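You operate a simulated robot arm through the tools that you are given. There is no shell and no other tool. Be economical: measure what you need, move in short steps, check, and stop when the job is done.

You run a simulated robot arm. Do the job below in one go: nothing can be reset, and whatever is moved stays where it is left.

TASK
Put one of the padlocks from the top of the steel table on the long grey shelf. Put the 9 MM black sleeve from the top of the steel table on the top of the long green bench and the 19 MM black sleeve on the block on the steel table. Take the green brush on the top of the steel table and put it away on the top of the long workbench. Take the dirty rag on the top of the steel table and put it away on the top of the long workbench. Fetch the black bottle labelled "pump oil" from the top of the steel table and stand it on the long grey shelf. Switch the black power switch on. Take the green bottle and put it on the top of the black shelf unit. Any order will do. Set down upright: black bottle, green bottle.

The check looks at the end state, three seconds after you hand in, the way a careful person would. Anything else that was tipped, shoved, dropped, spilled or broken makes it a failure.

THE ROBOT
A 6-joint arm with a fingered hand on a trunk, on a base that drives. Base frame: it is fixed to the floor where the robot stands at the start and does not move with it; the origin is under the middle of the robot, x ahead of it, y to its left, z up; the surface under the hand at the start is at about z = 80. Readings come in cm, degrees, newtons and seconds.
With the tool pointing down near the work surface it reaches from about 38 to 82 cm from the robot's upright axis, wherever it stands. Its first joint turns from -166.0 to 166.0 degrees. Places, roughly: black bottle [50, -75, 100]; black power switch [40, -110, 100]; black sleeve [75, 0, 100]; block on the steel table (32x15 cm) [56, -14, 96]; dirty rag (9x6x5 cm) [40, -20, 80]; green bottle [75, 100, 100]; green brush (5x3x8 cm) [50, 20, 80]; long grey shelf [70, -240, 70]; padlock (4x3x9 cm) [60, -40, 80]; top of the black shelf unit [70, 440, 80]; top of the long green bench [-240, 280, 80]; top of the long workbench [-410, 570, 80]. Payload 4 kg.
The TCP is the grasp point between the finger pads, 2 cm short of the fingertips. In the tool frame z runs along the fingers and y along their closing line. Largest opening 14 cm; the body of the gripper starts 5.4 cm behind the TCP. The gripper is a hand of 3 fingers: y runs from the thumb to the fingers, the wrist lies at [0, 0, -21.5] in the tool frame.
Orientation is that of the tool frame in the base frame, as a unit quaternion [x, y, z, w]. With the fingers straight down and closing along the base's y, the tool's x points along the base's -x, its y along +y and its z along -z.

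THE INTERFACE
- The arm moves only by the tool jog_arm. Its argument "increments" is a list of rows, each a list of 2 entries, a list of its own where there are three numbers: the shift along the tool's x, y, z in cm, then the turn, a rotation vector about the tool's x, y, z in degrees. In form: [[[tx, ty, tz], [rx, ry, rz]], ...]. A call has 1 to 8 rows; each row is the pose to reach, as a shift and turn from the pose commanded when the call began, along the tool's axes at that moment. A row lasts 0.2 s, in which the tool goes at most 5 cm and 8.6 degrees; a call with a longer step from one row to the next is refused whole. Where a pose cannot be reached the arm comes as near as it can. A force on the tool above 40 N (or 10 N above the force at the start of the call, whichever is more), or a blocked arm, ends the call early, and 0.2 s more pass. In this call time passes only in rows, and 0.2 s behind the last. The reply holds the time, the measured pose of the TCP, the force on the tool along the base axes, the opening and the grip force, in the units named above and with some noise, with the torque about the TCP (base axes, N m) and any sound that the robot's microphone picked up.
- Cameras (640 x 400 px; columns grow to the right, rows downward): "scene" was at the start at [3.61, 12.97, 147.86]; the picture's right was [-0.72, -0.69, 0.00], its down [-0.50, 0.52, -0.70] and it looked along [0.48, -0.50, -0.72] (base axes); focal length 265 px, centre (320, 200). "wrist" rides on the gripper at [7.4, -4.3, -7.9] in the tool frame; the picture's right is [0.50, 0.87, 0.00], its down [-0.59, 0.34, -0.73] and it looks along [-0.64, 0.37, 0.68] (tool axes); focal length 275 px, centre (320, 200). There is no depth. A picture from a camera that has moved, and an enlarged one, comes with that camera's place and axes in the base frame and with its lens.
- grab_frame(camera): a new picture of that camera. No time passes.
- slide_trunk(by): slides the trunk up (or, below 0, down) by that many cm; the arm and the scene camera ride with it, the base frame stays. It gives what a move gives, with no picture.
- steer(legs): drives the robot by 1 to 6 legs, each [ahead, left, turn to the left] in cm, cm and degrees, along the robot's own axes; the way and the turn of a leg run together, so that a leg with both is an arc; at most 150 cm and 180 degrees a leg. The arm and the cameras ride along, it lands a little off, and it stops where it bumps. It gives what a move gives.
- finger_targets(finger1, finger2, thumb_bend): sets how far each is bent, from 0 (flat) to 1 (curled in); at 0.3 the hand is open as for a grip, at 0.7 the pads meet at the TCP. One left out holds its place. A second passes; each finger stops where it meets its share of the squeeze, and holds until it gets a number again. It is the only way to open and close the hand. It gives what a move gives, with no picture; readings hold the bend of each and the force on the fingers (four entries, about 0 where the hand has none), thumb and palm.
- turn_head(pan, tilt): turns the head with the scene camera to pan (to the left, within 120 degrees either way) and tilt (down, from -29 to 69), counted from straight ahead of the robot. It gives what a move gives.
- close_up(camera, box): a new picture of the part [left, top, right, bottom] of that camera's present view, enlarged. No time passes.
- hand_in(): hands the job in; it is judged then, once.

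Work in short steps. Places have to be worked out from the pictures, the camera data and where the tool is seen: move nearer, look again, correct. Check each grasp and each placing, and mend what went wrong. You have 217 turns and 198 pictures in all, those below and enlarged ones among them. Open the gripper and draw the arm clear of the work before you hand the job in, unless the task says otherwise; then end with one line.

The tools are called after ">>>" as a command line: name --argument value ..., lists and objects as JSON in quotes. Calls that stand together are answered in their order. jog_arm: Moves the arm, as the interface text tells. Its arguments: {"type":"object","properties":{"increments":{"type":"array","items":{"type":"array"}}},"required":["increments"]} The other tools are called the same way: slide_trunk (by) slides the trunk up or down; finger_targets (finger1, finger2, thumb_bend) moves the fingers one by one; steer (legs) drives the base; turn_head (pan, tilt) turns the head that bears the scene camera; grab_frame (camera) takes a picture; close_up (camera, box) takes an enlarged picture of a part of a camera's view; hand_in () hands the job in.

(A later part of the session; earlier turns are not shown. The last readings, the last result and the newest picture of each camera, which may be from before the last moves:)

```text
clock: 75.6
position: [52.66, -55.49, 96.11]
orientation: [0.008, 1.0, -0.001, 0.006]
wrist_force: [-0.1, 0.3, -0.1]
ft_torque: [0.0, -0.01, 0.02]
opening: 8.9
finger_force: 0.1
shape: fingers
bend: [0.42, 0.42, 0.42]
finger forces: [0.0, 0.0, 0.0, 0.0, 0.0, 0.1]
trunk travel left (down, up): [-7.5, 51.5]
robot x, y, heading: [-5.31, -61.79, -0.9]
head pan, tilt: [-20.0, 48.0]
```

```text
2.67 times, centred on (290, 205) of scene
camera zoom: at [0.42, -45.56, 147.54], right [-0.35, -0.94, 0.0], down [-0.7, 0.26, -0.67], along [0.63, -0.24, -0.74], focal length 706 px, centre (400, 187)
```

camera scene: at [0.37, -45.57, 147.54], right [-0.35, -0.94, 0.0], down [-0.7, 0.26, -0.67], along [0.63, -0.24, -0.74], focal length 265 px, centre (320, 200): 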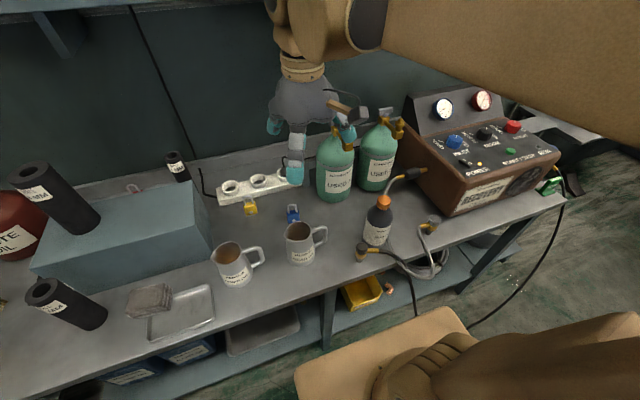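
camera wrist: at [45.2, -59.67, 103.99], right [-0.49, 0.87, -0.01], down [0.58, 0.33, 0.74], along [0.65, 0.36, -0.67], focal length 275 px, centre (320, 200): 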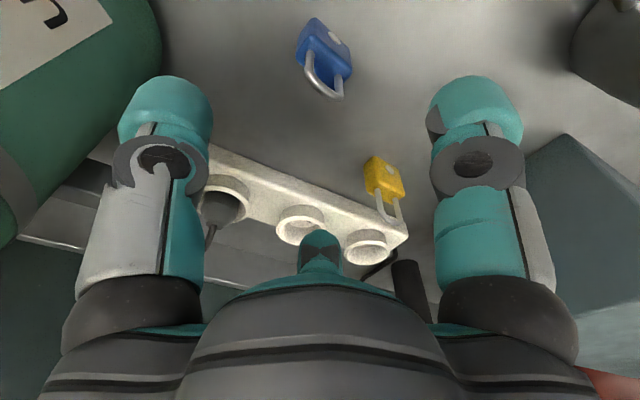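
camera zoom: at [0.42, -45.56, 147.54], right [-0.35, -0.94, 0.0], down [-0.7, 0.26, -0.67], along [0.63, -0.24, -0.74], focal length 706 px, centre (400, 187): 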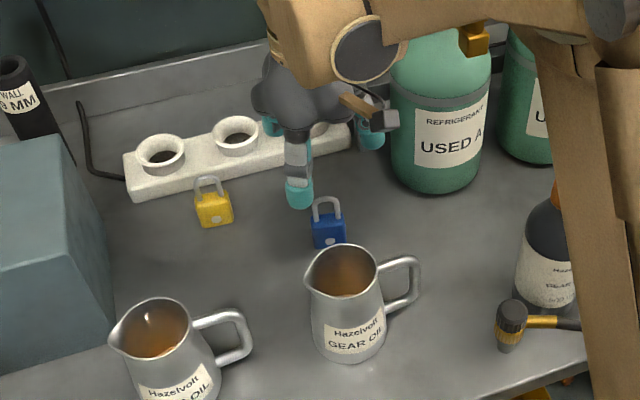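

Lock is at (51.8,-55.6). I descend to z≈84.9 over it.

>>> jog_arm --increments '[[[0.7, -0.1, 4], [0, 0, 0]], [[0.7, -0.1, 8], [0, 0, 0]], [[0.7, -0.1, 11.2], [0, 0, 0]]]'

>>> grab_frame --camera "wrist"

>>> close_up --camera "scene" --box '[220, 150, 360, 270]'

```text
clock: 76.4
position: [52.09, -55.89, 85.02]
orientation: [0.007, 1.0, 0.0, 0.006]
wrist_force: [-0.7, -0.2, 0.3]
ft_torque: [0.0, -0.01, 0.01]
opening: 8.91
finger_force: 0.0
shape: fingers
bend: [0.42, 0.42, 0.42]
finger forces: [0.0, 0.1, 0.0, 0.0, 0.0, 0.1]
trunk travel left (down, up): [-7.5, 51.5]
robot x, y, heading: [-5.26, -61.36, -0.5]
head pan, tilt: [-20.0, 48.0]
```

```text
127 pictures are left
camera wrist: at [44.66, -59.93, 92.79], right [-0.49, 0.87, -0.01], down [0.58, 0.33, 0.74], along [0.65, 0.36, -0.67], focal length 275 px, centre (320, 200)
```

wrist: 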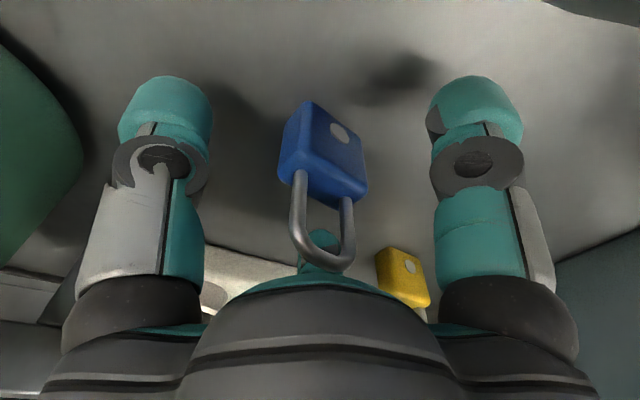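

```text
3.33 times, centred on (290, 210) of scene
camera zoom: at [0.42, -45.57, 147.54], right [-0.35, -0.94, 0.0], down [-0.7, 0.26, -0.67], along [0.63, -0.24, -0.74], focal length 882 px, centre (420, 167)
```

zoom: 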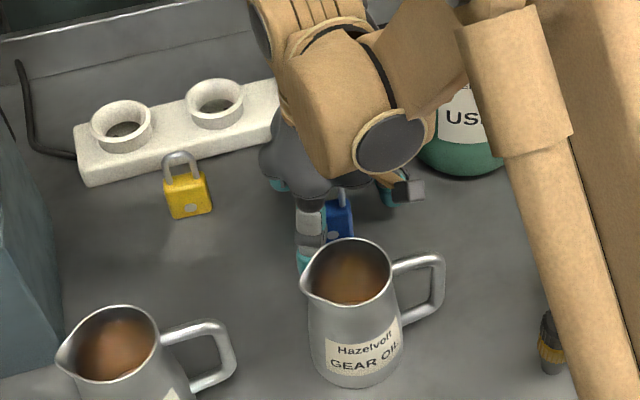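

Lock is centred between the fingers. Closing.

>>> finger_targets --finger1 0.75 --finger2 0.75 --thumb_bend 0.75

>>> jog_arm --increments '[[[0, 0, -2], [0, 0, 0]], [[0, 0, -6], [0, 0, 0]]]'

>>> grab_frame --camera "wrist"

```text
clock: 77.4
position: [52.03, -55.83, 84.97]
orientation: [0.008, 1.0, -0.001, 0.006]
wrist_force: [1.0, -0.7, -0.4]
ft_torque: [-0.04, -0.04, 0.0]
opening: 2.06
finger_force: 18.1
shape: fingers
bend: [0.63, 0.64, 0.66]
finger forces: [11.6, 9.7, 0.0, 0.0, 14.1, 0.0]
trunk travel left (down, up): [-7.5, 51.5]
robot x, y, heading: [-5.23, -61.75, -0.7]
head pan, tilt: [-20.0, 48.0]
```

```text
clock: 78.0
position: [51.71, -56.03, 91.05]
orientation: [0.006, 1.0, 0.0, 0.006]
wrist_force: [0.9, -0.3, -1.0]
ft_torque: [-0.02, -0.02, 0.02]
opening: 2.07
finger_force: 18.0
shape: fingers
bend: [0.63, 0.64, 0.66]
finger forces: [11.6, 9.7, 0.0, 0.0, 14.0, 0.1]
trunk travel left (down, up): [-7.5, 51.5]
robot x, y, heading: [-5.45, -61.92, -0.7]
head pan, tilt: [-20.0, 48.0]
```

```text
125 pictures are left
camera wrist: at [44.43, -60.06, 98.87], right [-0.49, 0.87, -0.01], down [0.58, 0.33, 0.74], along [0.65, 0.36, -0.67], focal length 275 px, centre (320, 200)
```

wrist: 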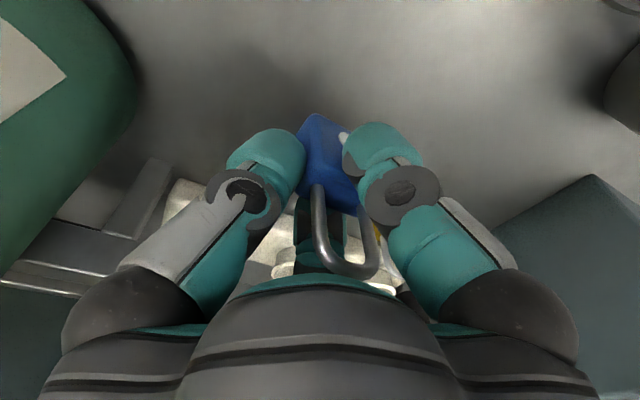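

Lock held. I raise, retract, and drive to the grey shelf.

>>> jog_arm --increments '[[[0, 0, -4.5], [0, 0, 0]], [[0, 0, -9], [0, 0, 0]], [[0, 0, -13.5], [0, 0, 0]], [[1, 0, -18], [0, 0, 0]], [[4, 0, -21.5], [0, 0, 0]], [[7.5, 0, -24.5], [0, 0, 0]], [[11, 0, -27.5], [0, 0, 0]], [[14, 0, -30], [0, 0, 0]]]'

>>> steer --legs '[[-10, 0, 0.7], [0, -146, 0], [13, 0, 0]]'

>>> turn_head --pan -20 --tilt 40

>>> grab_frame --camera "scene"

```text
clock: 79.8
position: [37.41, -55.55, 121.01]
orientation: [0.006, 1.0, -0.001, 0.007]
wrist_force: [0.0, 1.3, -2.0]
ft_torque: [0.0, -0.02, -0.01]
opening: 2.03
finger_force: 16.7
shape: fingers
bend: [0.63, 0.64, 0.66]
finger forces: [11.2, 9.5, 0.0, 0.0, 13.5, 0.1]
trunk travel left (down, up): [-7.5, 51.5]
robot x, y, heading: [-5.33, -61.35, -0.9]
head pan, tilt: [-20.0, 48.0]
```

```text
clock: 88.7
position: [42.25, -201.91, 120.92]
orientation: [-0.01, 1.0, -0.001, 0.006]
wrist_force: [0.7, 0.3, -1.6]
ft_torque: [-0.08, 0.02, 0.0]
opening: 2.02
finger_force: 16.6
shape: fingers
bend: [0.63, 0.64, 0.66]
finger forces: [11.1, 9.6, 0.1, 0.1, 13.5, 0.1]
trunk travel left (down, up): [-7.5, 51.5]
robot x, y, heading: [-0.18, -209.36, 1.4]
head pan, tilt: [-20.0, 48.0]
```

```text
clock: 89.4
position: [41.99, -202.08, 120.95]
orientation: [-0.011, 1.0, 0.0, 0.007]
wrist_force: [-0.1, -1.0, -2.1]
ft_torque: [-0.03, -0.01, -0.01]
opening: 2.05
finger_force: 17.1
shape: fingers
bend: [0.63, 0.64, 0.66]
finger forces: [11.3, 9.6, 0.1, 0.1, 13.4, 0.0]
trunk travel left (down, up): [-7.5, 51.5]
robot x, y, heading: [-0.58, -209.6, 1.5]
head pan, tilt: [-20.0, 40.0]
```

```text
124 pictures are left
camera scene: at [5.18, -193.53, 148.68], right [-0.32, -0.95, 0.0], down [-0.61, 0.21, -0.77], along [0.73, -0.24, -0.64], focal length 265 px, centre (320, 200)
```

scene: 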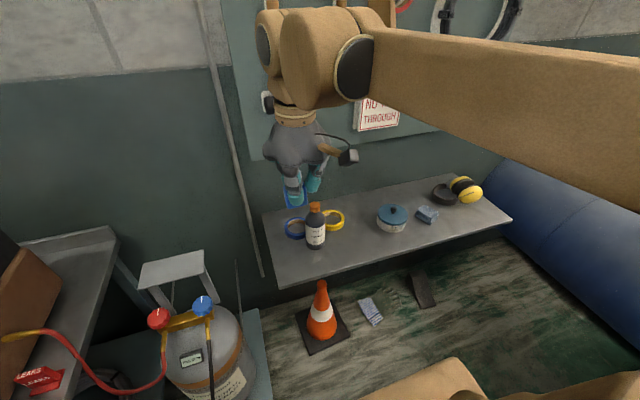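

I move over the free spot at about (62, -227) in steps.

>>> jog_arm --increments '[[[-2.9, -3.6, 0], [0, 0, 0]], [[-5.8, -7.2, 0], [0, 0, 0]], [[-8.7, -10.8, 0], [0, 0, 0]], [[-11.6, -14.4, 0], [0, 0, 0]], [[-14.5, -18, 0], [0, 0, 0]], [[-17.4, -21.6, 0], [0, 0, 0]], [[-20, -24.9, 1], [0, 0, 0]], [[-20, -24.9, 6], [0, 0, 0]]]'

>>> jog_arm --increments '[[[0, 0, 5], [0, 0, 0]], [[0, 0, 10], [0, 0, 0]], [[0, 0, 15], [0, 0, 0]], [[0, 0, 20], [0, 0, 0]], [[0, 0, 25], [0, 0, 0]], [[0, 0, 30], [0, 0, 0]]]'

>>> grab_frame --camera "scene"

>>> grab_frame --camera "wrist"

```text
clock: 91.2
position: [62.71, -226.44, 115.33]
orientation: [-0.012, 1.0, -0.001, 0.006]
wrist_force: [0.8, 0.0, -1.7]
ft_torque: [-0.01, -0.02, 0.01]
opening: 2.01
finger_force: 16.0
shape: fingers
bend: [0.63, 0.64, 0.66]
finger forces: [11.1, 9.5, 0.0, 0.1, 12.8, 0.0]
trunk travel left (down, up): [-7.5, 51.5]
robot x, y, heading: [-0.4, -209.61, 1.2]
head pan, tilt: [-20.0, 40.0]
```

```text
clock: 92.6
position: [62.92, -226.6, 85.06]
orientation: [-0.01, 1.0, -0.001, 0.006]
wrist_force: [0.1, 0.0, -2.5]
ft_torque: [0.02, 0.01, -0.01]
opening: 1.97
finger_force: 16.5
shape: fingers
bend: [0.63, 0.64, 0.67]
finger forces: [10.7, 9.1, 0.0, 0.0, 12.6, 0.0]
trunk travel left (down, up): [-7.5, 51.5]
robot x, y, heading: [-0.67, -209.52, 1.4]
head pan, tilt: [-20.0, 40.0]
```

```text
123 pictures are left
camera scene: at [5.26, -193.56, 148.68], right [-0.32, -0.95, 0.0], down [-0.61, 0.21, -0.77], along [0.73, -0.24, -0.64], focal length 265 px, centre (320, 200)
```

scene: 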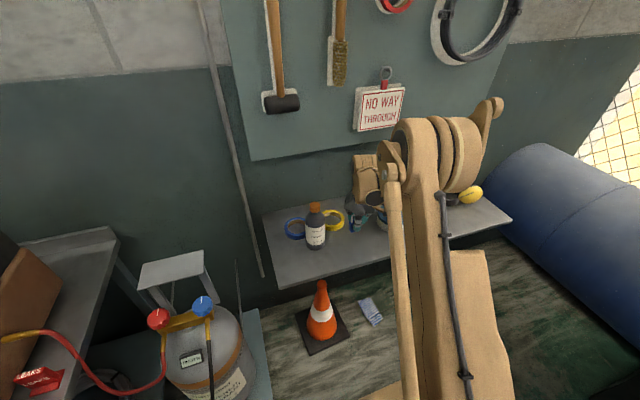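

```text
122 pictures are left
camera wrist: at [55.66, -230.9, 92.96], right [-0.52, 0.86, -0.01], down [0.57, 0.35, 0.74], along [0.64, 0.38, -0.67], focal length 275 px, centre (320, 200)
```

wrist: 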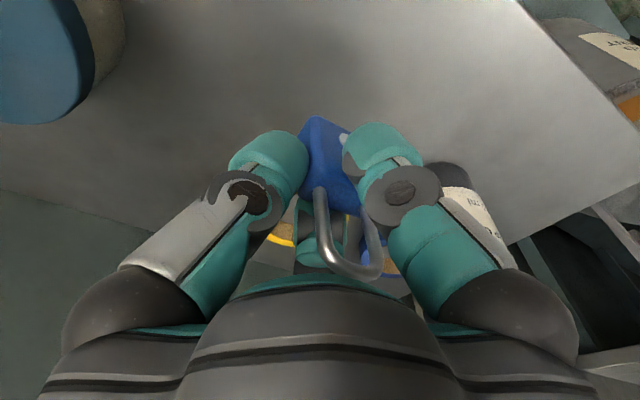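

Free spot confirmed; lower to contact.

>>> jog_arm --increments '[[[0, 0, 2], [0, 0, 0]], [[0, 0, 3.5], [0, 0, 0]], [[0, 0, 4], [0, 0, 0]], [[0, 0, 4.4], [0, 0, 0]], [[0, 0, 4.8], [0, 0, 0]], [[0, 0, 5.2], [0, 0, 0]], [[0, 0, 5.6], [0, 0, 0]], [[0, 0, 6.0], [0, 0, 0]]]'

>>> close_up --camera "scene" --box '[300, 160, 420, 260]'

```text
clock: 94.4
position: [63.28, -226.63, 79.36]
orientation: [-0.01, 1.0, -0.001, 0.006]
wrist_force: [-0.2, 0.2, -2.2]
ft_torque: [0.0, -0.02, 0.02]
opening: 1.97
finger_force: 16.0
shape: fingers
bend: [0.63, 0.64, 0.67]
finger forces: [10.7, 9.0, 0.0, 0.0, 12.5, 0.0]
trunk travel left (down, up): [-7.5, 51.5]
robot x, y, heading: [-0.66, -209.49, 1.3]
head pan, tilt: [-20.0, 40.0]
```

```text
4.00 times, centred on (360, 210) of scene
camera zoom: at [5.21, -193.55, 148.69], right [-0.32, -0.95, 0.0], down [-0.61, 0.21, -0.77], along [0.73, -0.24, -0.64], focal length 1059 px, centre (160, 160)
```

zoom: 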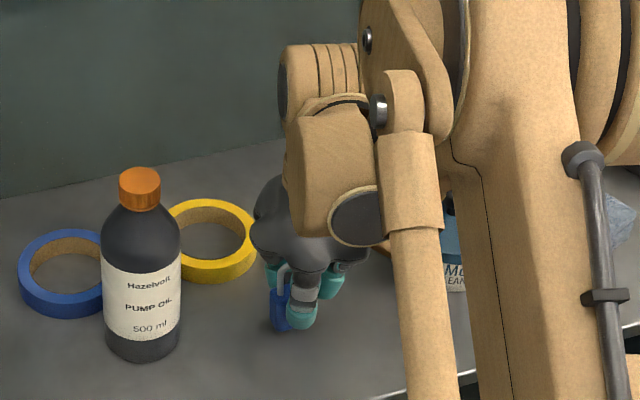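

>>> jog_arm --increments '[[[0, 0, 0.3], [0, 0, 0]], [[0, 0, 0.6], [0, 0, 0]], [[0, 0, 0.9], [0, 0, 0]], [[0, 0, 1.2], [0, 0, 0]], [[0, 0, 1.5], [0, 0, 0]], [[0, 0, 1.8], [0, 0, 0]]]'

>>> close_up --camera "scene" --box '[300, 160, 420, 260]'

```text
clock: 95.7
position: [63.08, -226.69, 78.13]
orientation: [-0.01, 1.0, -0.002, 0.008]
wrist_force: [1.0, -4.3, 26.3]
ft_torque: [0.13, 0.01, -0.03]
opening: 1.7
finger_force: 23.5
shape: fingers
bend: [0.63, 0.63, 0.68]
finger forces: [16.3, 17.2, 0.0, 0.1, 13.7, 0.0]
trunk travel left (down, up): [-7.5, 51.5]
robot x, y, heading: [-0.98, -209.83, 1.3]
head pan, tilt: [-20.0, 40.0]
stopped in row 6: the force on the tool passed its limit at 41 N (the readings are from after the stop); the commanded pose is now the measured one
```

```text
4.00 times, centred on (360, 210) of scene
camera zoom: at [4.95, -193.53, 148.69], right [-0.32, -0.95, 0.0], down [-0.61, 0.21, -0.77], along [0.73, -0.25, -0.64], focal length 1059 px, centre (160, 160)
```

zoom: 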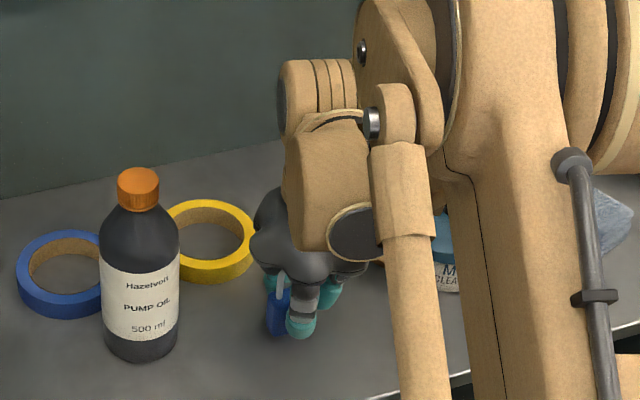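

Contact. I release gently (moderate opening) and look.

>>> jog_arm --increments '[[[0, 0, -0.3], [0, 0, 0]]]'

>>> finger_targets --finger1 0.42 --finger2 0.42 --thumb_bend 0.42

>>> grab_frame --camera "wrist"

```text
clock: 96.0
position: [63.05, -226.64, 78.19]
orientation: [-0.009, 1.0, -0.002, 0.008]
wrist_force: [-0.9, -2.0, 5.5]
ft_torque: [0.04, 0.03, 0.06]
opening: 1.73
finger_force: 18.8
shape: fingers
bend: [0.63, 0.63, 0.68]
finger forces: [14.5, 13.2, 0.0, 0.0, 10.9, 0.1]
trunk travel left (down, up): [-7.5, 51.5]
robot x, y, heading: [-0.52, -209.32, 1.0]
head pan, tilt: [-20.0, 40.0]
```

```text
clock: 97.0
position: [63.29, -226.72, 78.18]
orientation: [-0.009, 1.0, -0.002, 0.007]
wrist_force: [0.5, 0.5, 0.1]
ft_torque: [-0.03, -0.03, -0.01]
opening: 8.85
finger_force: 0.0
shape: fingers
bend: [0.42, 0.42, 0.42]
finger forces: [0.1, 0.0, 0.0, 0.1, 0.1, 0.0]
trunk travel left (down, up): [-7.5, 51.5]
robot x, y, heading: [-0.69, -209.72, 1.5]
head pan, tilt: [-20.0, 40.0]
```

```text
119 pictures are left
camera wrist: at [55.9, -231.01, 85.99], right [-0.52, 0.86, -0.01], down [0.57, 0.35, 0.74], along [0.64, 0.38, -0.67], focal length 275 px, centre (320, 200)
```

wrist: 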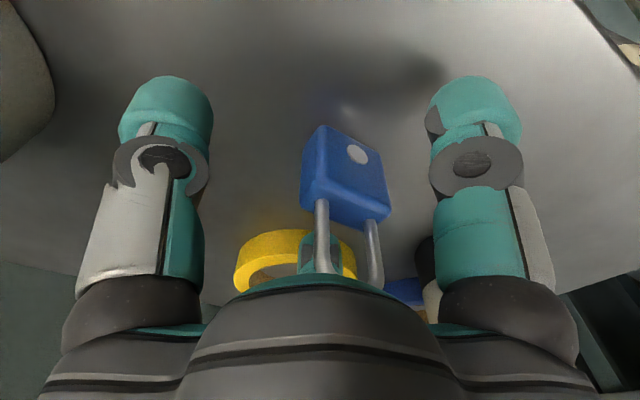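

Lock stands on its own. Withdraw straight up, then back.

>>> jog_arm --increments '[[[0, 0, -3], [0, 0, 0]], [[0, 0, -7], [0, 0, 0]], [[0, 0, -11.5], [0, 0, 0]], [[0, 0, -16], [0, 0, 0]], [[0, 0, -20.5], [0, 0, 0]], [[0, 0, -25], [0, 0, 0]], [[0, 0, -29.5], [0, 0, 0]], [[2, 1, -34], [0, 0, 0]]]'

>>> jog_arm --increments '[[[3.3, 3.5, -1.5], [0, 0, 0]], [[6.5, 7, -3], [0, 0, 0]], [[9.8, 10.5, -4.5], [0, 0, 0]], [[13, 14, -6], [0, 0, 0]], [[16.5, 17.5, -7], [0, 0, 0]], [[20, 21, -8], [0, 0, 0]]]'

>>> grab_frame --camera "scene"

```text
refused: row 8 steps farther than a row can; nothing moved
```

```text
refused: row 1 steps farther than a row can; nothing moved
```

```text
118 pictures are left
camera scene: at [5.21, -193.57, 148.69], right [-0.32, -0.95, 0.0], down [-0.61, 0.21, -0.77], along [0.73, -0.25, -0.64], focal length 265 px, centre (320, 200)
```

scene: 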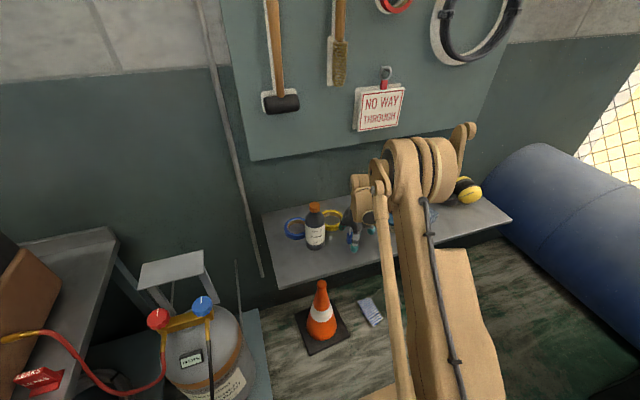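

Good that neither dependent move ran; I resend with shorter steps, only upward first.

>>> jog_arm --increments '[[[0, 0, -3], [0, 0, 0]], [[0, 0, -7], [0, 0, 0]], [[0, 0, -11.5], [0, 0, 0]], [[0, 0, -16], [0, 0, 0]], [[0, 0, -20.5], [0, 0, 0]], [[0, 0, -25], [0, 0, 0]], [[0, 0, -29.5], [0, 0, 0]], [[0, 0, -34], [0, 0, 0]]]'

>>> jog_arm --increments '[[[3, 3, -1], [0, 0, 0]], [[6, 6, -2], [0, 0, 0]], [[9, 9, -3], [0, 0, 0]], [[12, 12, -4], [0, 0, 0]], [[15, 15, -5], [0, 0, 0]], [[18, 18, -6], [0, 0, 0]], [[21, 21, -7], [0, 0, 0]]]'

>>> grab_frame --camera "scene"

```text
clock: 98.8
position: [62.68, -226.81, 112.1]
orientation: [-0.01, 1.0, -0.002, 0.008]
wrist_force: [-0.2, -0.1, 0.6]
ft_torque: [0.0, 0.02, 0.06]
opening: 8.86
finger_force: 0.1
shape: fingers
bend: [0.42, 0.42, 0.42]
finger forces: [0.1, 0.0, 0.1, 0.1, 0.0, 0.1]
trunk travel left (down, up): [-7.5, 51.5]
robot x, y, heading: [-0.5, -209.75, 1.3]
head pan, tilt: [-20.0, 40.0]
```

```text
clock: 100.5
position: [41.28, -205.82, 118.77]
orientation: [-0.009, 1.0, -0.001, 0.007]
wrist_force: [0.6, -0.3, 0.4]
ft_torque: [0.02, 0.02, 0.02]
opening: 8.86
finger_force: 0.1
shape: fingers
bend: [0.42, 0.42, 0.42]
finger forces: [0.1, 0.0, 0.1, 0.0, 0.0, 0.0]
trunk travel left (down, up): [-7.5, 51.5]
robot x, y, heading: [-0.4, -209.85, 1.3]
head pan, tilt: [-20.0, 40.0]
```

```text
117 pictures are left
camera scene: at [5.12, -193.54, 148.69], right [-0.32, -0.95, 0.0], down [-0.61, 0.21, -0.77], along [0.73, -0.25, -0.64], focal length 265 px, centre (320, 200)
```

scene: 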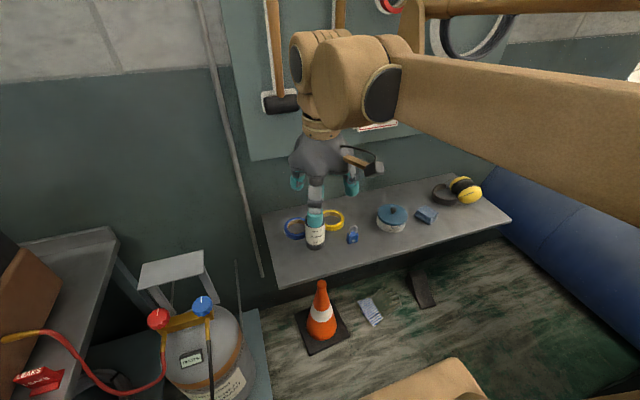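

Both items stand on the grey shelf. Next the 9 MM sleeve: I drive back to y≈-30.

>>> steer --legs '[[-14, 0, -1.3], [0, 148, 0], [0, 34, 0], [10, 0, 0]]'

>>> turn_head --pan 5 --tilt 35

>>> grab_frame --camera "scene"

>>> grab_frame --camera "wrist"

```text
clock: 111.5
position: [35.44, -19.83, 118.67]
orientation: [-0.01, 1.0, -0.002, 0.006]
wrist_force: [0.4, 0.1, 0.3]
ft_torque: [0.04, 0.0, -0.04]
opening: 8.85
finger_force: 0.1
shape: fingers
bend: [0.42, 0.42, 0.42]
finger forces: [0.0, 0.1, 0.0, 0.0, 0.1, 0.0]
trunk travel left (down, up): [-7.5, 51.5]
robot x, y, heading: [-6.46, -23.65, 1.4]
head pan, tilt: [-20.0, 40.0]
```

```text
clock: 112.3
position: [35.34, -19.75, 118.75]
orientation: [-0.01, 1.0, -0.002, 0.008]
wrist_force: [0.8, 0.2, 0.4]
ft_torque: [0.02, 0.01, -0.02]
opening: 8.89
finger_force: 0.1
shape: fingers
bend: [0.42, 0.42, 0.42]
finger forces: [0.1, 0.0, 0.0, 0.0, 0.1, 0.1]
trunk travel left (down, up): [-7.5, 51.5]
robot x, y, heading: [-6.48, -24.1, 1.5]
head pan, tilt: [5.0, 35.0]
```

```text
116 pictures are left
camera scene: at [-0.2, -3.97, 149.44], right [0.11, -0.99, 0.0], down [-0.57, -0.06, -0.82], along [0.81, 0.09, -0.57], focal length 265 px, centre (320, 200)
```

scene: 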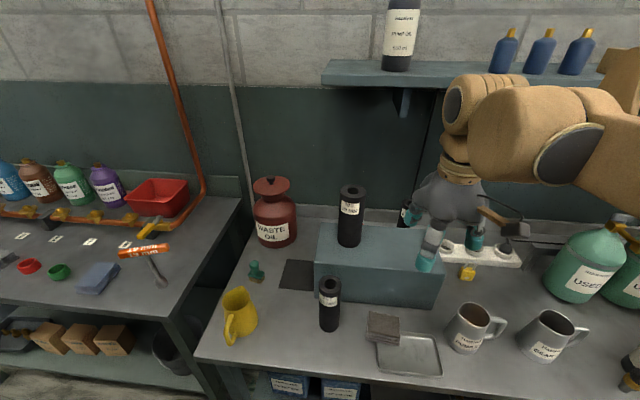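

```text
115 pictures are left
camera wrist: at [28.02, -24.24, 126.61], right [-0.52, 0.85, -0.01], down [0.57, 0.35, 0.74], along [0.64, 0.38, -0.67], focal length 275 px, centre (320, 200)
```

wrist: 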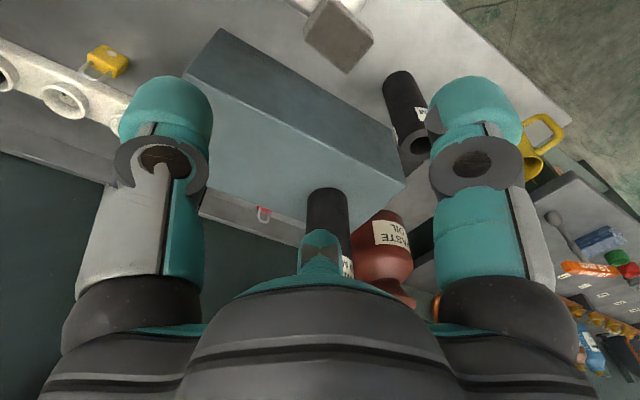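

I stage the hand, tilted 30°, in front of the 9 MM sleeve above the block.

>>> jog_arm --increments '[[[-2, -2.4, 1], [0, -7.5, 0]], [[-4, -4.8, 2], [0, -15, 0]], [[-7.5, -7.2, 4], [0, -22.5, 0]], [[-11, -7.2, 6], [0, -30, 0]], [[-14, -7.2, 9], [0, -30, 0]], [[-16.7, -7.2, 10.7], [0, -30, 0]]]'

>>> grab_frame --camera "wrist"

>>> grab_frame --camera "scene"

```text
clock: 113.8
position: [52.25, -26.97, 108.32]
orientation: [-0.01, 0.964, 0.002, 0.265]
wrist_force: [0.5, 0.7, -0.7]
ft_torque: [0.0, 0.01, 0.03]
opening: 8.87
finger_force: 0.1
shape: fingers
bend: [0.42, 0.42, 0.42]
finger forces: [0.1, 0.1, 0.0, 0.1, 0.1, 0.0]
trunk travel left (down, up): [-7.5, 51.5]
robot x, y, heading: [-6.52, -23.64, 1.4]
head pan, tilt: [5.0, 35.0]
```

```text
114 pictures are left
camera wrist: at [42.21, -31.28, 111.33], right [-0.45, 0.86, -0.26], down [0.12, 0.35, 0.93], along [0.89, 0.39, -0.26], focal length 275 px, centre (320, 200)
```

wrist: 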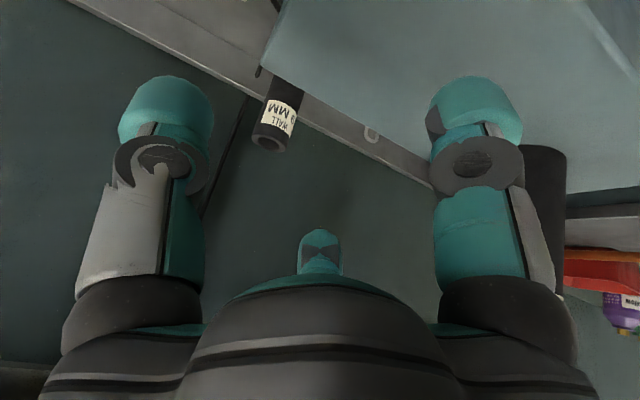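

```text
113 pictures are left
camera scene: at [-0.1, -3.97, 149.44], right [0.11, -0.99, 0.0], down [-0.57, -0.06, -0.82], along [0.81, 0.09, -0.57], focal length 265 px, centre (320, 200)
```

scene: 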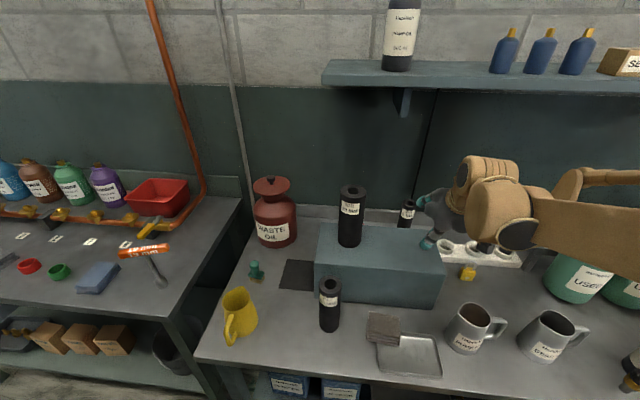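

The 9 MM sleeve's top is near (75.8,-25.8,96.5). I advance first to just in front of it and check.

>>> jog_arm --increments '[[[-2.04, 0.1, 3.3], [0, 0, 0]], [[-4.08, 0.2, 6.6], [0, 0, 0]], [[-6.1, 0.35, 10], [0, 0, 0]], [[-8.15, 0.5, 13.3], [0, 0, 0]]]'

>>> grab_frame --camera "wrist"

>>> grab_frame --camera "scene"

```text
clock: 114.8
position: [65.6, -26.31, 101.27]
orientation: [-0.01, 0.964, 0.001, 0.267]
wrist_force: [-5.8, -1.0, 30.2]
ft_torque: [0.73, 1.61, 0.24]
opening: 8.81
finger_force: 15.5
shape: fingers
bend: [0.43, 0.42, 0.42]
finger forces: [30.4, 0.1, 0.0, 0.0, 0.0, 0.1]
trunk travel left (down, up): [-7.5, 51.5]
robot x, y, heading: [-6.54, -23.33, 1.4]
head pan, tilt: [5.0, 35.0]
```

```text
112 pictures are left
camera wrist: at [55.54, -30.73, 104.32], right [-0.45, 0.86, -0.26], down [0.12, 0.34, 0.93], along [0.89, 0.39, -0.26], focal length 275 px, centre (320, 200)
```

wrist: 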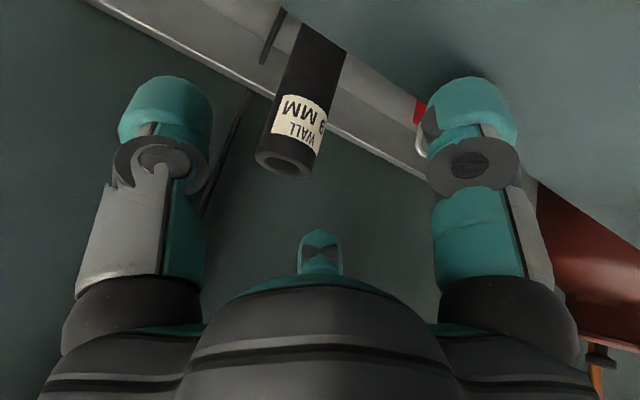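

```text
111 pictures are left
camera scene: at [-0.67, -3.98, 149.51], right [0.11, -0.99, 0.0], down [-0.57, -0.06, -0.82], along [0.82, 0.09, -0.57], focal length 265 px, centre (320, 200)
```

scene: 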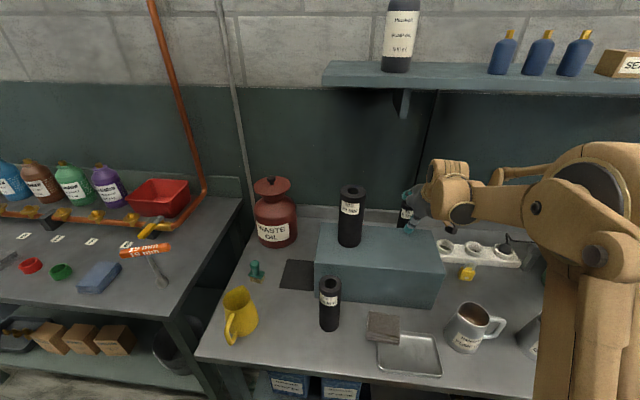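

The lower finger brushed the block top. I lift off at once and re-approach along the tool axis from higher.

>>> jog_arm --increments '[[[-1.0, 0, -1.7], [0, 0, 0]], [[-2.4, 0, -4.0], [0, 0, 0]], [[-4.4, 0.5, -0.8], [0, 0, 0]]]'

>>> grab_frame --camera "wrist"

>>> close_up --camera "scene" --box '[300, 150, 500, 310]'

```text
clock: 115.5
position: [69.43, -25.48, 104.11]
orientation: [-0.011, 0.964, 0.002, 0.265]
wrist_force: [-0.9, -0.6, 0.2]
ft_torque: [0.0, -0.04, -0.01]
opening: 8.86
finger_force: 0.0
shape: fingers
bend: [0.42, 0.42, 0.42]
finger forces: [0.0, 0.0, 0.0, 0.1, 0.0, 0.1]
trunk travel left (down, up): [-7.5, 51.5]
robot x, y, heading: [-6.51, -23.53, 1.2]
head pan, tilt: [5.0, 35.0]
```

```text
110 pictures are left
camera wrist: at [59.31, -29.94, 107.15], right [-0.45, 0.86, -0.26], down [0.12, 0.35, 0.93], along [0.89, 0.39, -0.26], focal length 275 px, centre (320, 200)
```

wrist: 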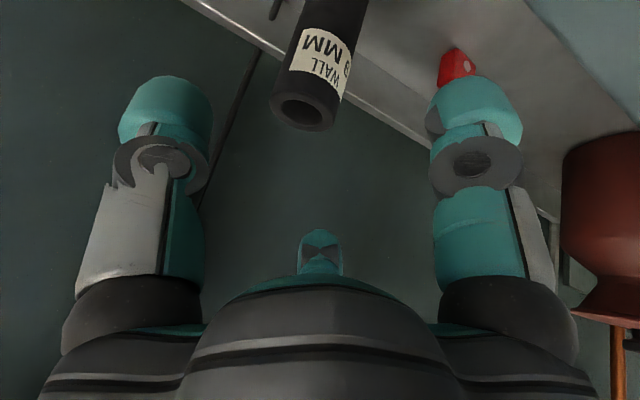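

```text
2.50 times, centred on (400, 230) of scene
camera zoom: at [-0.08, -3.96, 149.43], right [0.11, -0.99, 0.0], down [-0.57, -0.06, -0.82], along [0.81, 0.09, -0.57], focal length 662 px, centre (120, 125)
```

zoom: 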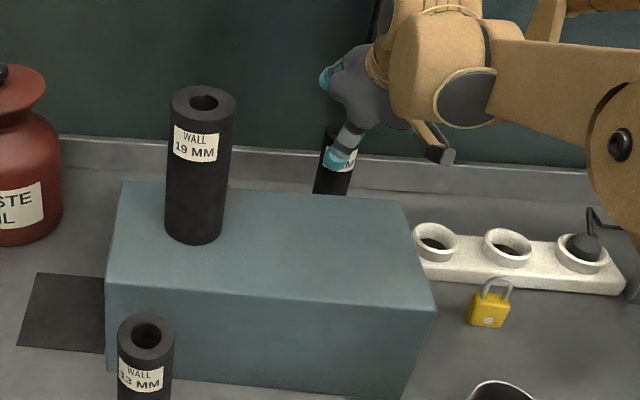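

Aligned with the sleeve at (76,-25.6). I advance 13 cm along the tool axis.

>>> jog_arm --increments '[[[0, -0.1, 3.3], [0, 0, 0]], [[0, -0.2, 6.6], [0, 0, 0]], [[0, -0.2, 9.9], [0, 0, 0]], [[0, -0.2, 13], [0, 0, 0]]]'

>>> grab_frame --camera "wrist"

```text
clock: 116.6
position: [75.71, -25.44, 93.61]
orientation: [-0.013, 0.964, -0.001, 0.265]
wrist_force: [-0.9, 2.4, 25.2]
ft_torque: [-1.31, 2.95, -0.3]
opening: 8.86
finger_force: 0.1
shape: fingers
bend: [0.42, 0.42, 0.42]
finger forces: [0.0, 0.0, 0.0, 0.1, 0.0, 0.0]
trunk travel left (down, up): [-7.5, 51.5]
robot x, y, heading: [-6.58, -23.67, 1.4]
head pan, tilt: [5.0, 35.0]
stopped in row 4: the force on the tool passed its limit at 91 N (the readings are from after the stop); the commanded pose is now the measured one
```

```text
108 pictures are left
camera wrist: at [65.63, -29.94, 96.66], right [-0.45, 0.85, -0.26], down [0.12, 0.35, 0.93], along [0.88, 0.39, -0.26], focal length 275 px, centre (320, 200)
```

wrist: 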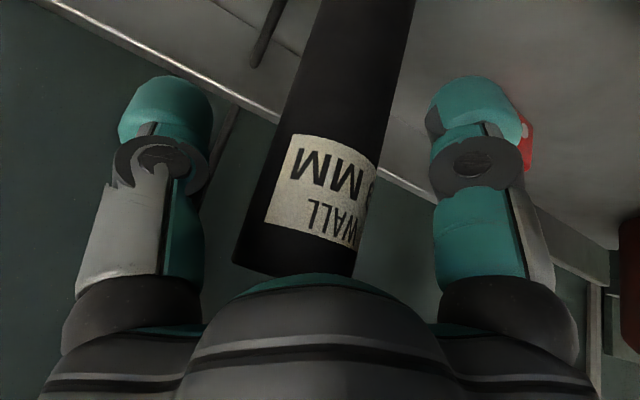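

Probably the camera mount touched the block's edge. The sleeve is already between the fingers; I relieve 0.7 cm upward and close.

>>> jog_arm --increments '[[[-0.5, 0, -0.6], [0, 0, 0]]]'

>>> finger_targets --finger1 0.75 --finger2 0.75 --thumb_bend 0.75

>>> grab_frame --camera "wrist"

>>> grab_frame --camera "scene"

```text
clock: 117.0
position: [76.15, -25.59, 94.14]
orientation: [-0.013, 0.964, -0.001, 0.265]
wrist_force: [0.2, 0.0, 0.5]
ft_torque: [0.0, -0.01, -0.01]
opening: 8.85
finger_force: 0.1
shape: fingers
bend: [0.42, 0.42, 0.42]
finger forces: [0.0, 0.1, 0.0, 0.0, 0.1, 0.0]
trunk travel left (down, up): [-7.5, 51.5]
robot x, y, heading: [-6.35, -23.72, 1.4]
head pan, tilt: [5.0, 35.0]
```

```text
clock: 118.0
position: [76.15, -25.54, 94.1]
orientation: [-0.013, 0.964, 0.0, 0.265]
wrist_force: [-1.4, -0.4, 1.9]
ft_torque: [-0.06, 0.05, 0.01]
opening: 4.44
finger_force: 39.3
shape: fingers
bend: [0.57, 0.58, 0.58]
finger forces: [12.8, 28.6, 0.0, 0.1, 36.2, 0.0]
trunk travel left (down, up): [-7.5, 51.5]
robot x, y, heading: [-6.25, -23.69, 1.5]
head pan, tilt: [5.0, 35.0]
```

```text
107 pictures are left
camera wrist: at [65.93, -30.02, 97.25], right [-0.45, 0.85, -0.26], down [0.12, 0.35, 0.93], along [0.88, 0.39, -0.26], focal length 275 px, centre (320, 200)
```

wrist: 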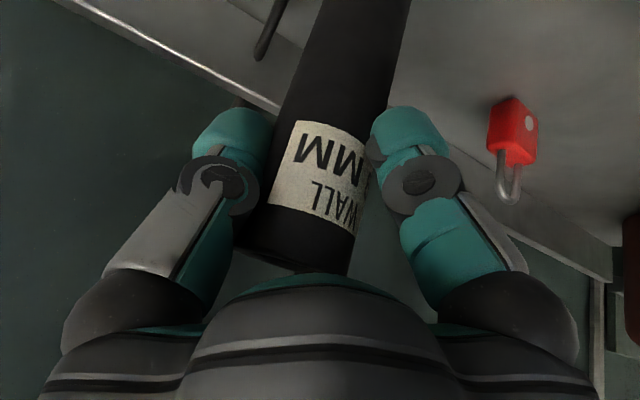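

```text
106 pictures are left
camera scene: at [-0.15, -3.97, 149.44], right [0.11, -0.99, 0.0], down [-0.57, -0.06, -0.82], along [0.81, 0.09, -0.57], focal length 265 px, centre (320, 200)
```

scene: 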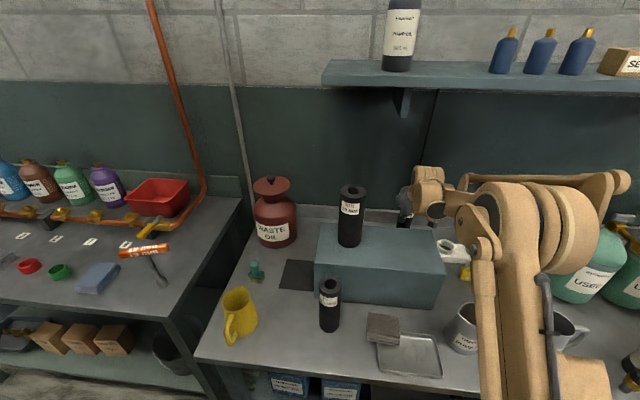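

Grip on the 9 MM sleeve is firm. I lift with extra tilt, then draw it back over the block.

>>> jog_arm --increments '[[[-2.04, 0, -3.44], [0, 0, 0]], [[-4.08, 0, -6.88], [0, 0, 0]], [[-5.26, 0, -10.83], [0, -5, 0]], [[-6.19, 0, -14.35], [0, -10, 0]], [[-7.11, 0, -17.87], [0, -15, 0]], [[-4.18, 0, -20.77], [0, -15, 0]], [[-1.0, 0, -23.24], [0, -15, 0]], [[2.87, 0, -25.5], [0, -15, 0]]]'

>>> grab_frame --camera "scene"

```text
clock: 119.8
position: [60.39, -25.77, 114.59]
orientation: [-0.013, 0.922, 0.002, 0.388]
wrist_force: [-0.9, 0.6, -0.1]
ft_torque: [0.0, -0.02, -0.02]
opening: 4.42
finger_force: 37.9
shape: fingers
bend: [0.57, 0.58, 0.58]
finger forces: [12.3, 27.6, 0.0, 0.0, 36.0, 0.0]
trunk travel left (down, up): [-7.5, 51.5]
robot x, y, heading: [-6.22, -23.46, 1.1]
head pan, tilt: [5.0, 35.0]
```

```text
105 pictures are left
camera scene: at [-0.25, -3.96, 149.45], right [0.11, -0.99, 0.0], down [-0.57, -0.06, -0.82], along [0.81, 0.09, -0.57], focal length 265 px, centre (320, 200)
```

scene: 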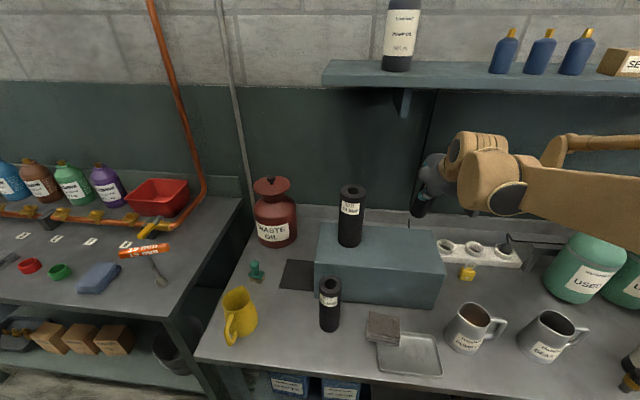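

Now I retract to a travel pose, then drive: back off, turn left, and head towards the green bench.

>>> jog_arm --increments '[[[1.4, 0.6, -4.2], [0, 5, 0]], [[2.8, 1.2, -8.5], [0, 10, 0]], [[4.1, 1.8, -12.8], [0, 15, 0]], [[5.5, 2.4, -17], [0, 15, 0]], [[6.8, 3, -21.3], [0, 15, 0]]]'

>>> steer --legs '[[-40, 0, 0], [0, 0, 89], [130, 0, 0]]'

>>> turn_head --pan 30 --tilt 25

>>> grab_frame --camera "scene"

```text
clock: 121.0
position: [40.25, -23.04, 124.43]
orientation: [-0.013, 0.964, -0.001, 0.264]
wrist_force: [0.2, 0.1, -0.9]
ft_torque: [0.0, 0.02, -0.01]
opening: 4.41
finger_force: 38.2
shape: fingers
bend: [0.57, 0.58, 0.58]
finger forces: [12.2, 27.2, 0.1, 0.0, 36.1, 0.1]
trunk travel left (down, up): [-7.5, 51.5]
robot x, y, heading: [-6.37, -23.96, 1.3]
head pan, tilt: [5.0, 35.0]
```

```text
clock: 133.3
position: [-51.54, 148.47, 124.47]
orientation: [0.696, -0.667, -0.189, -0.186]
wrist_force: [0.2, -0.9, -0.4]
ft_torque: [0.01, -0.02, -0.01]
opening: 4.39
finger_force: 37.3
shape: fingers
bend: [0.57, 0.58, 0.58]
finger forces: [11.6, 27.5, 0.0, 0.0, 35.6, 0.1]
trunk travel left (down, up): [-7.5, 51.5]
robot x, y, heading: [-50.01, 101.7, 91.9]
head pan, tilt: [5.0, 35.0]
```

```text
clock: 134.2
position: [-51.53, 148.32, 124.4]
orientation: [0.695, -0.669, -0.188, -0.186]
wrist_force: [0.0, -0.3, -0.1]
ft_torque: [0.0, 0.0, 0.0]
opening: 4.41
finger_force: 37.1
shape: fingers
bend: [0.57, 0.58, 0.58]
finger forces: [11.7, 27.6, 0.1, 0.1, 35.5, 0.0]
trunk travel left (down, up): [-7.5, 51.5]
robot x, y, heading: [-50.64, 101.61, 92.2]
head pan, tilt: [30.0, 25.0]
```

```text
104 pictures are left
camera scene: at [-74.22, 106.51, 151.01], right [0.85, 0.53, 0.0], down [0.23, -0.36, -0.91], along [-0.48, 0.77, -0.42], focal length 265 px, centre (320, 200)
```

scene: 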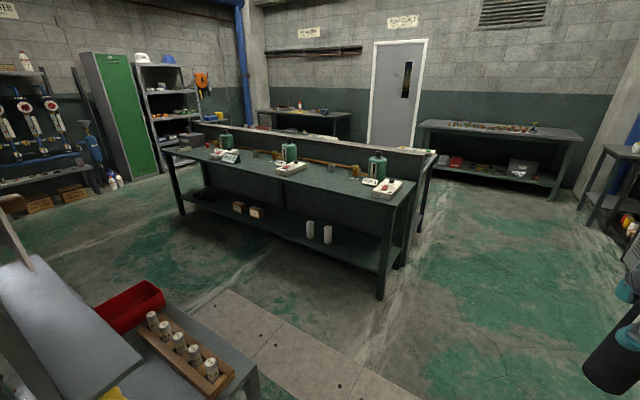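

The green bench's right end is at x≈-106…, front edge y≈253, with a clear area near (-158, 266). I drive there, facing it.

>>> steer --legs '[[98, 0, -2.2], [0, 105, 0]]'

>>> turn_head --pan -10 --tilt 40

>>> grab_frame --camera "scene"

```text
clock: 144.2
position: [-156.39, 245.59, 124.46]
orientation: [-0.679, 0.685, 0.184, 0.191]
wrist_force: [0.0, -1.4, -0.8]
ft_torque: [-0.01, 0.02, 0.01]
opening: 4.37
finger_force: 37.3
shape: fingers
bend: [0.57, 0.58, 0.58]
finger forces: [11.6, 27.4, 0.1, 0.0, 35.6, 0.0]
trunk travel left (down, up): [-7.5, 51.5]
robot x, y, heading: [-157.28, 198.99, 89.7]
head pan, tilt: [30.0, 25.0]
```

```text
clock: 145.3
position: [-156.41, 245.57, 124.33]
orientation: [-0.678, 0.685, 0.184, 0.191]
wrist_force: [-0.1, -0.3, 0.1]
ft_torque: [0.03, 0.02, 0.01]
opening: 4.39
finger_force: 36.7
shape: fingers
bend: [0.57, 0.58, 0.58]
finger forces: [11.6, 27.6, 0.1, 0.0, 35.7, 0.0]
trunk travel left (down, up): [-7.5, 51.5]
robot x, y, heading: [-157.25, 198.7, 89.5]
head pan, tilt: [-10.0, 40.0]
```

```text
103 pictures are left
camera scene: at [-174.94, 205.09, 148.69], right [0.98, -0.18, 0.0], down [-0.12, -0.63, -0.77], along [0.14, 0.75, -0.64], focal length 265 px, centre (320, 200)
```

scene: 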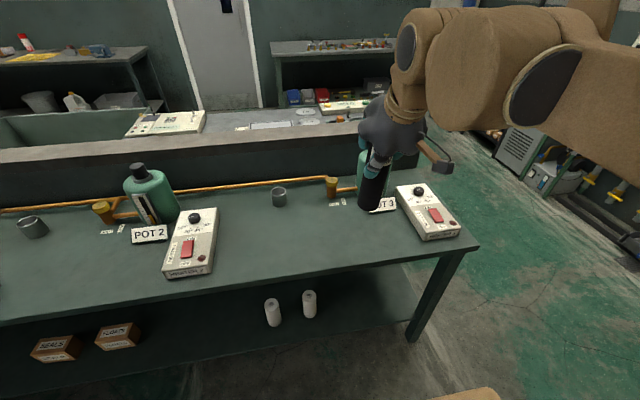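

I move over the clear spot (about (-162, 265)) and come down part way.

>>> jog_arm --increments '[[[-3.87, 1.4, 2.3], [0, 0, 0]], [[-7.74, 2.8, 4.59], [0, 0, 0]], [[-11.61, 4.2, 6.89], [0, 0, 0]], [[-14.03, 5.6, 10.65], [0, 0, 0]], [[-13.62, 5.6, 15.05], [0, 0, 0]], [[-11.17, 5.6, 19.18], [0, 0, 0]], [[-8.72, 5.6, 23.31], [0, 0, 0]], [[-6.28, 5.6, 27.43], [0, 0, 0]]]'

>>> grab_frame --camera "scene"

```text
clock: 147.1
position: [-161.5, 264.84, 103.95]
orientation: [-0.678, 0.685, 0.184, 0.191]
wrist_force: [0.2, 0.4, -0.5]
ft_torque: [-0.03, 0.01, 0.01]
opening: 4.34
finger_force: 37.2
shape: fingers
bend: [0.57, 0.58, 0.58]
finger forces: [11.5, 27.0, 0.1, 0.0, 35.6, 0.0]
trunk travel left (down, up): [-7.5, 51.5]
robot x, y, heading: [-157.08, 198.67, 89.3]
head pan, tilt: [-10.0, 40.0]
```

```text
102 pictures are left
camera scene: at [-174.94, 205.17, 148.68], right [0.98, -0.18, 0.0], down [-0.12, -0.63, -0.77], along [0.14, 0.75, -0.64], focal length 265 px, centre (320, 200)
```

scene: 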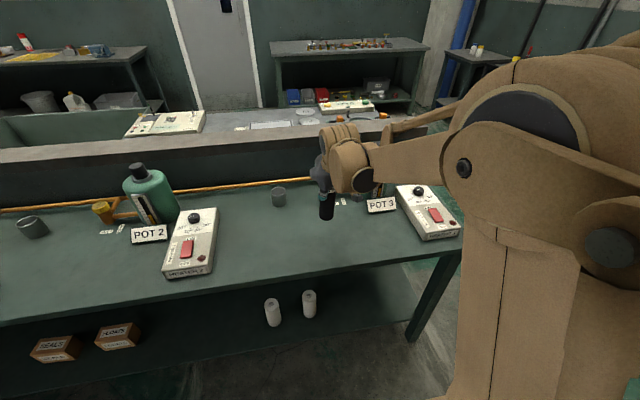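

>>> jog_arm --increments '[[[2.04, 0, 3.44], [0, 0, 0]], [[3.3, 0, 5.6], [0, 0, 0]], [[3.8, 0, 6.45], [0, 0, 0]], [[4.1, 0, 6.9], [0, 0, 0]], [[4.35, 0, 7.3], [0, 0, 0]], [[4.6, 0, 7.7], [0, 0, 0]], [[4.85, 0, 8.1], [0, 0, 0]], [[5.1, 0, 8.6], [0, 0, 0]]]'

>>> close_up --camera "scene" --box '[260, 130, 400, 270]'

```text
clock: 148.9
position: [-161.82, 264.91, 94.13]
orientation: [-0.678, 0.685, 0.184, 0.192]
wrist_force: [0.5, 0.3, 14.6]
ft_torque: [-0.03, -0.17, 0.03]
opening: 4.34
finger_force: 39.6
shape: fingers
bend: [0.57, 0.58, 0.58]
finger forces: [12.3, 30.3, 0.1, 0.0, 37.1, 0.1]
trunk travel left (down, up): [-7.5, 51.5]
robot x, y, heading: [-157.67, 198.71, 89.6]
head pan, tilt: [-10.0, 40.0]
```

```text
2.86 times, centred on (330, 200) of scene
camera zoom: at [-174.93, 204.94, 148.72], right [0.98, -0.18, 0.0], down [-0.12, -0.63, -0.77], along [0.14, 0.75, -0.64], focal length 756 px, centre (291, 200)
```

zoom: 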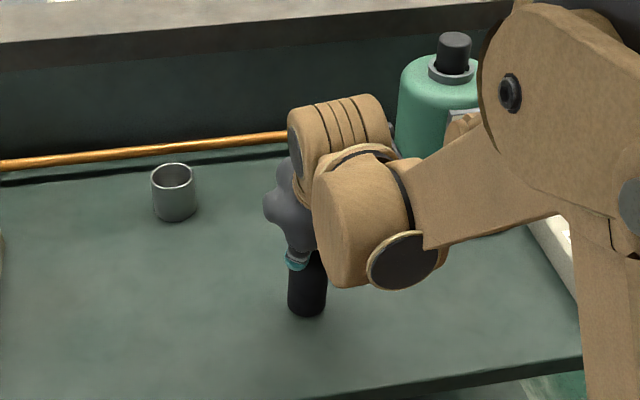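

Contact with the bench top (z≈80). I release and check.

>>> finger_targets --finger1 0.4 --finger2 0.4 --thumb_bend 0.4

>>> grab_frame --camera "wrist"

```text
clock: 149.9
position: [-161.59, 264.89, 93.95]
orientation: [-0.678, 0.685, 0.183, 0.191]
wrist_force: [1.4, -0.1, 0.4]
ft_torque: [-0.02, -0.01, -0.03]
opening: 9.47
finger_force: 0.1
shape: fingers
bend: [0.4, 0.4, 0.4]
finger forces: [0.1, 0.1, 0.0, 0.0, 0.0, 0.0]
trunk travel left (down, up): [-7.5, 51.5]
robot x, y, heading: [-157.13, 198.49, 89.4]
head pan, tilt: [-10.0, 40.0]
```

```text
100 pictures are left
camera wrist: at [-157.33, 254.6, 97.06], right [-0.87, -0.42, -0.26], down [-0.34, 0.13, 0.93], along [-0.35, 0.9, -0.26], focal length 275 px, centre (320, 200)
```

wrist: 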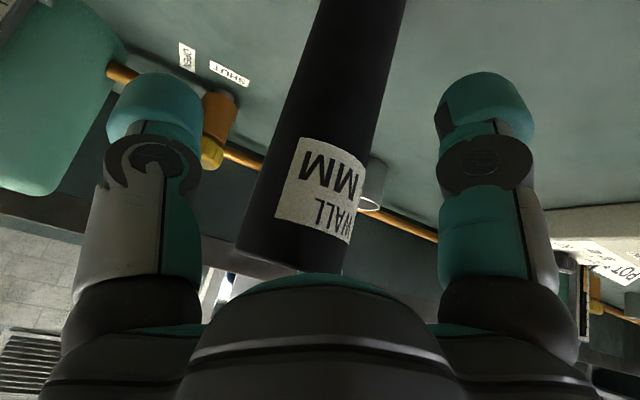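

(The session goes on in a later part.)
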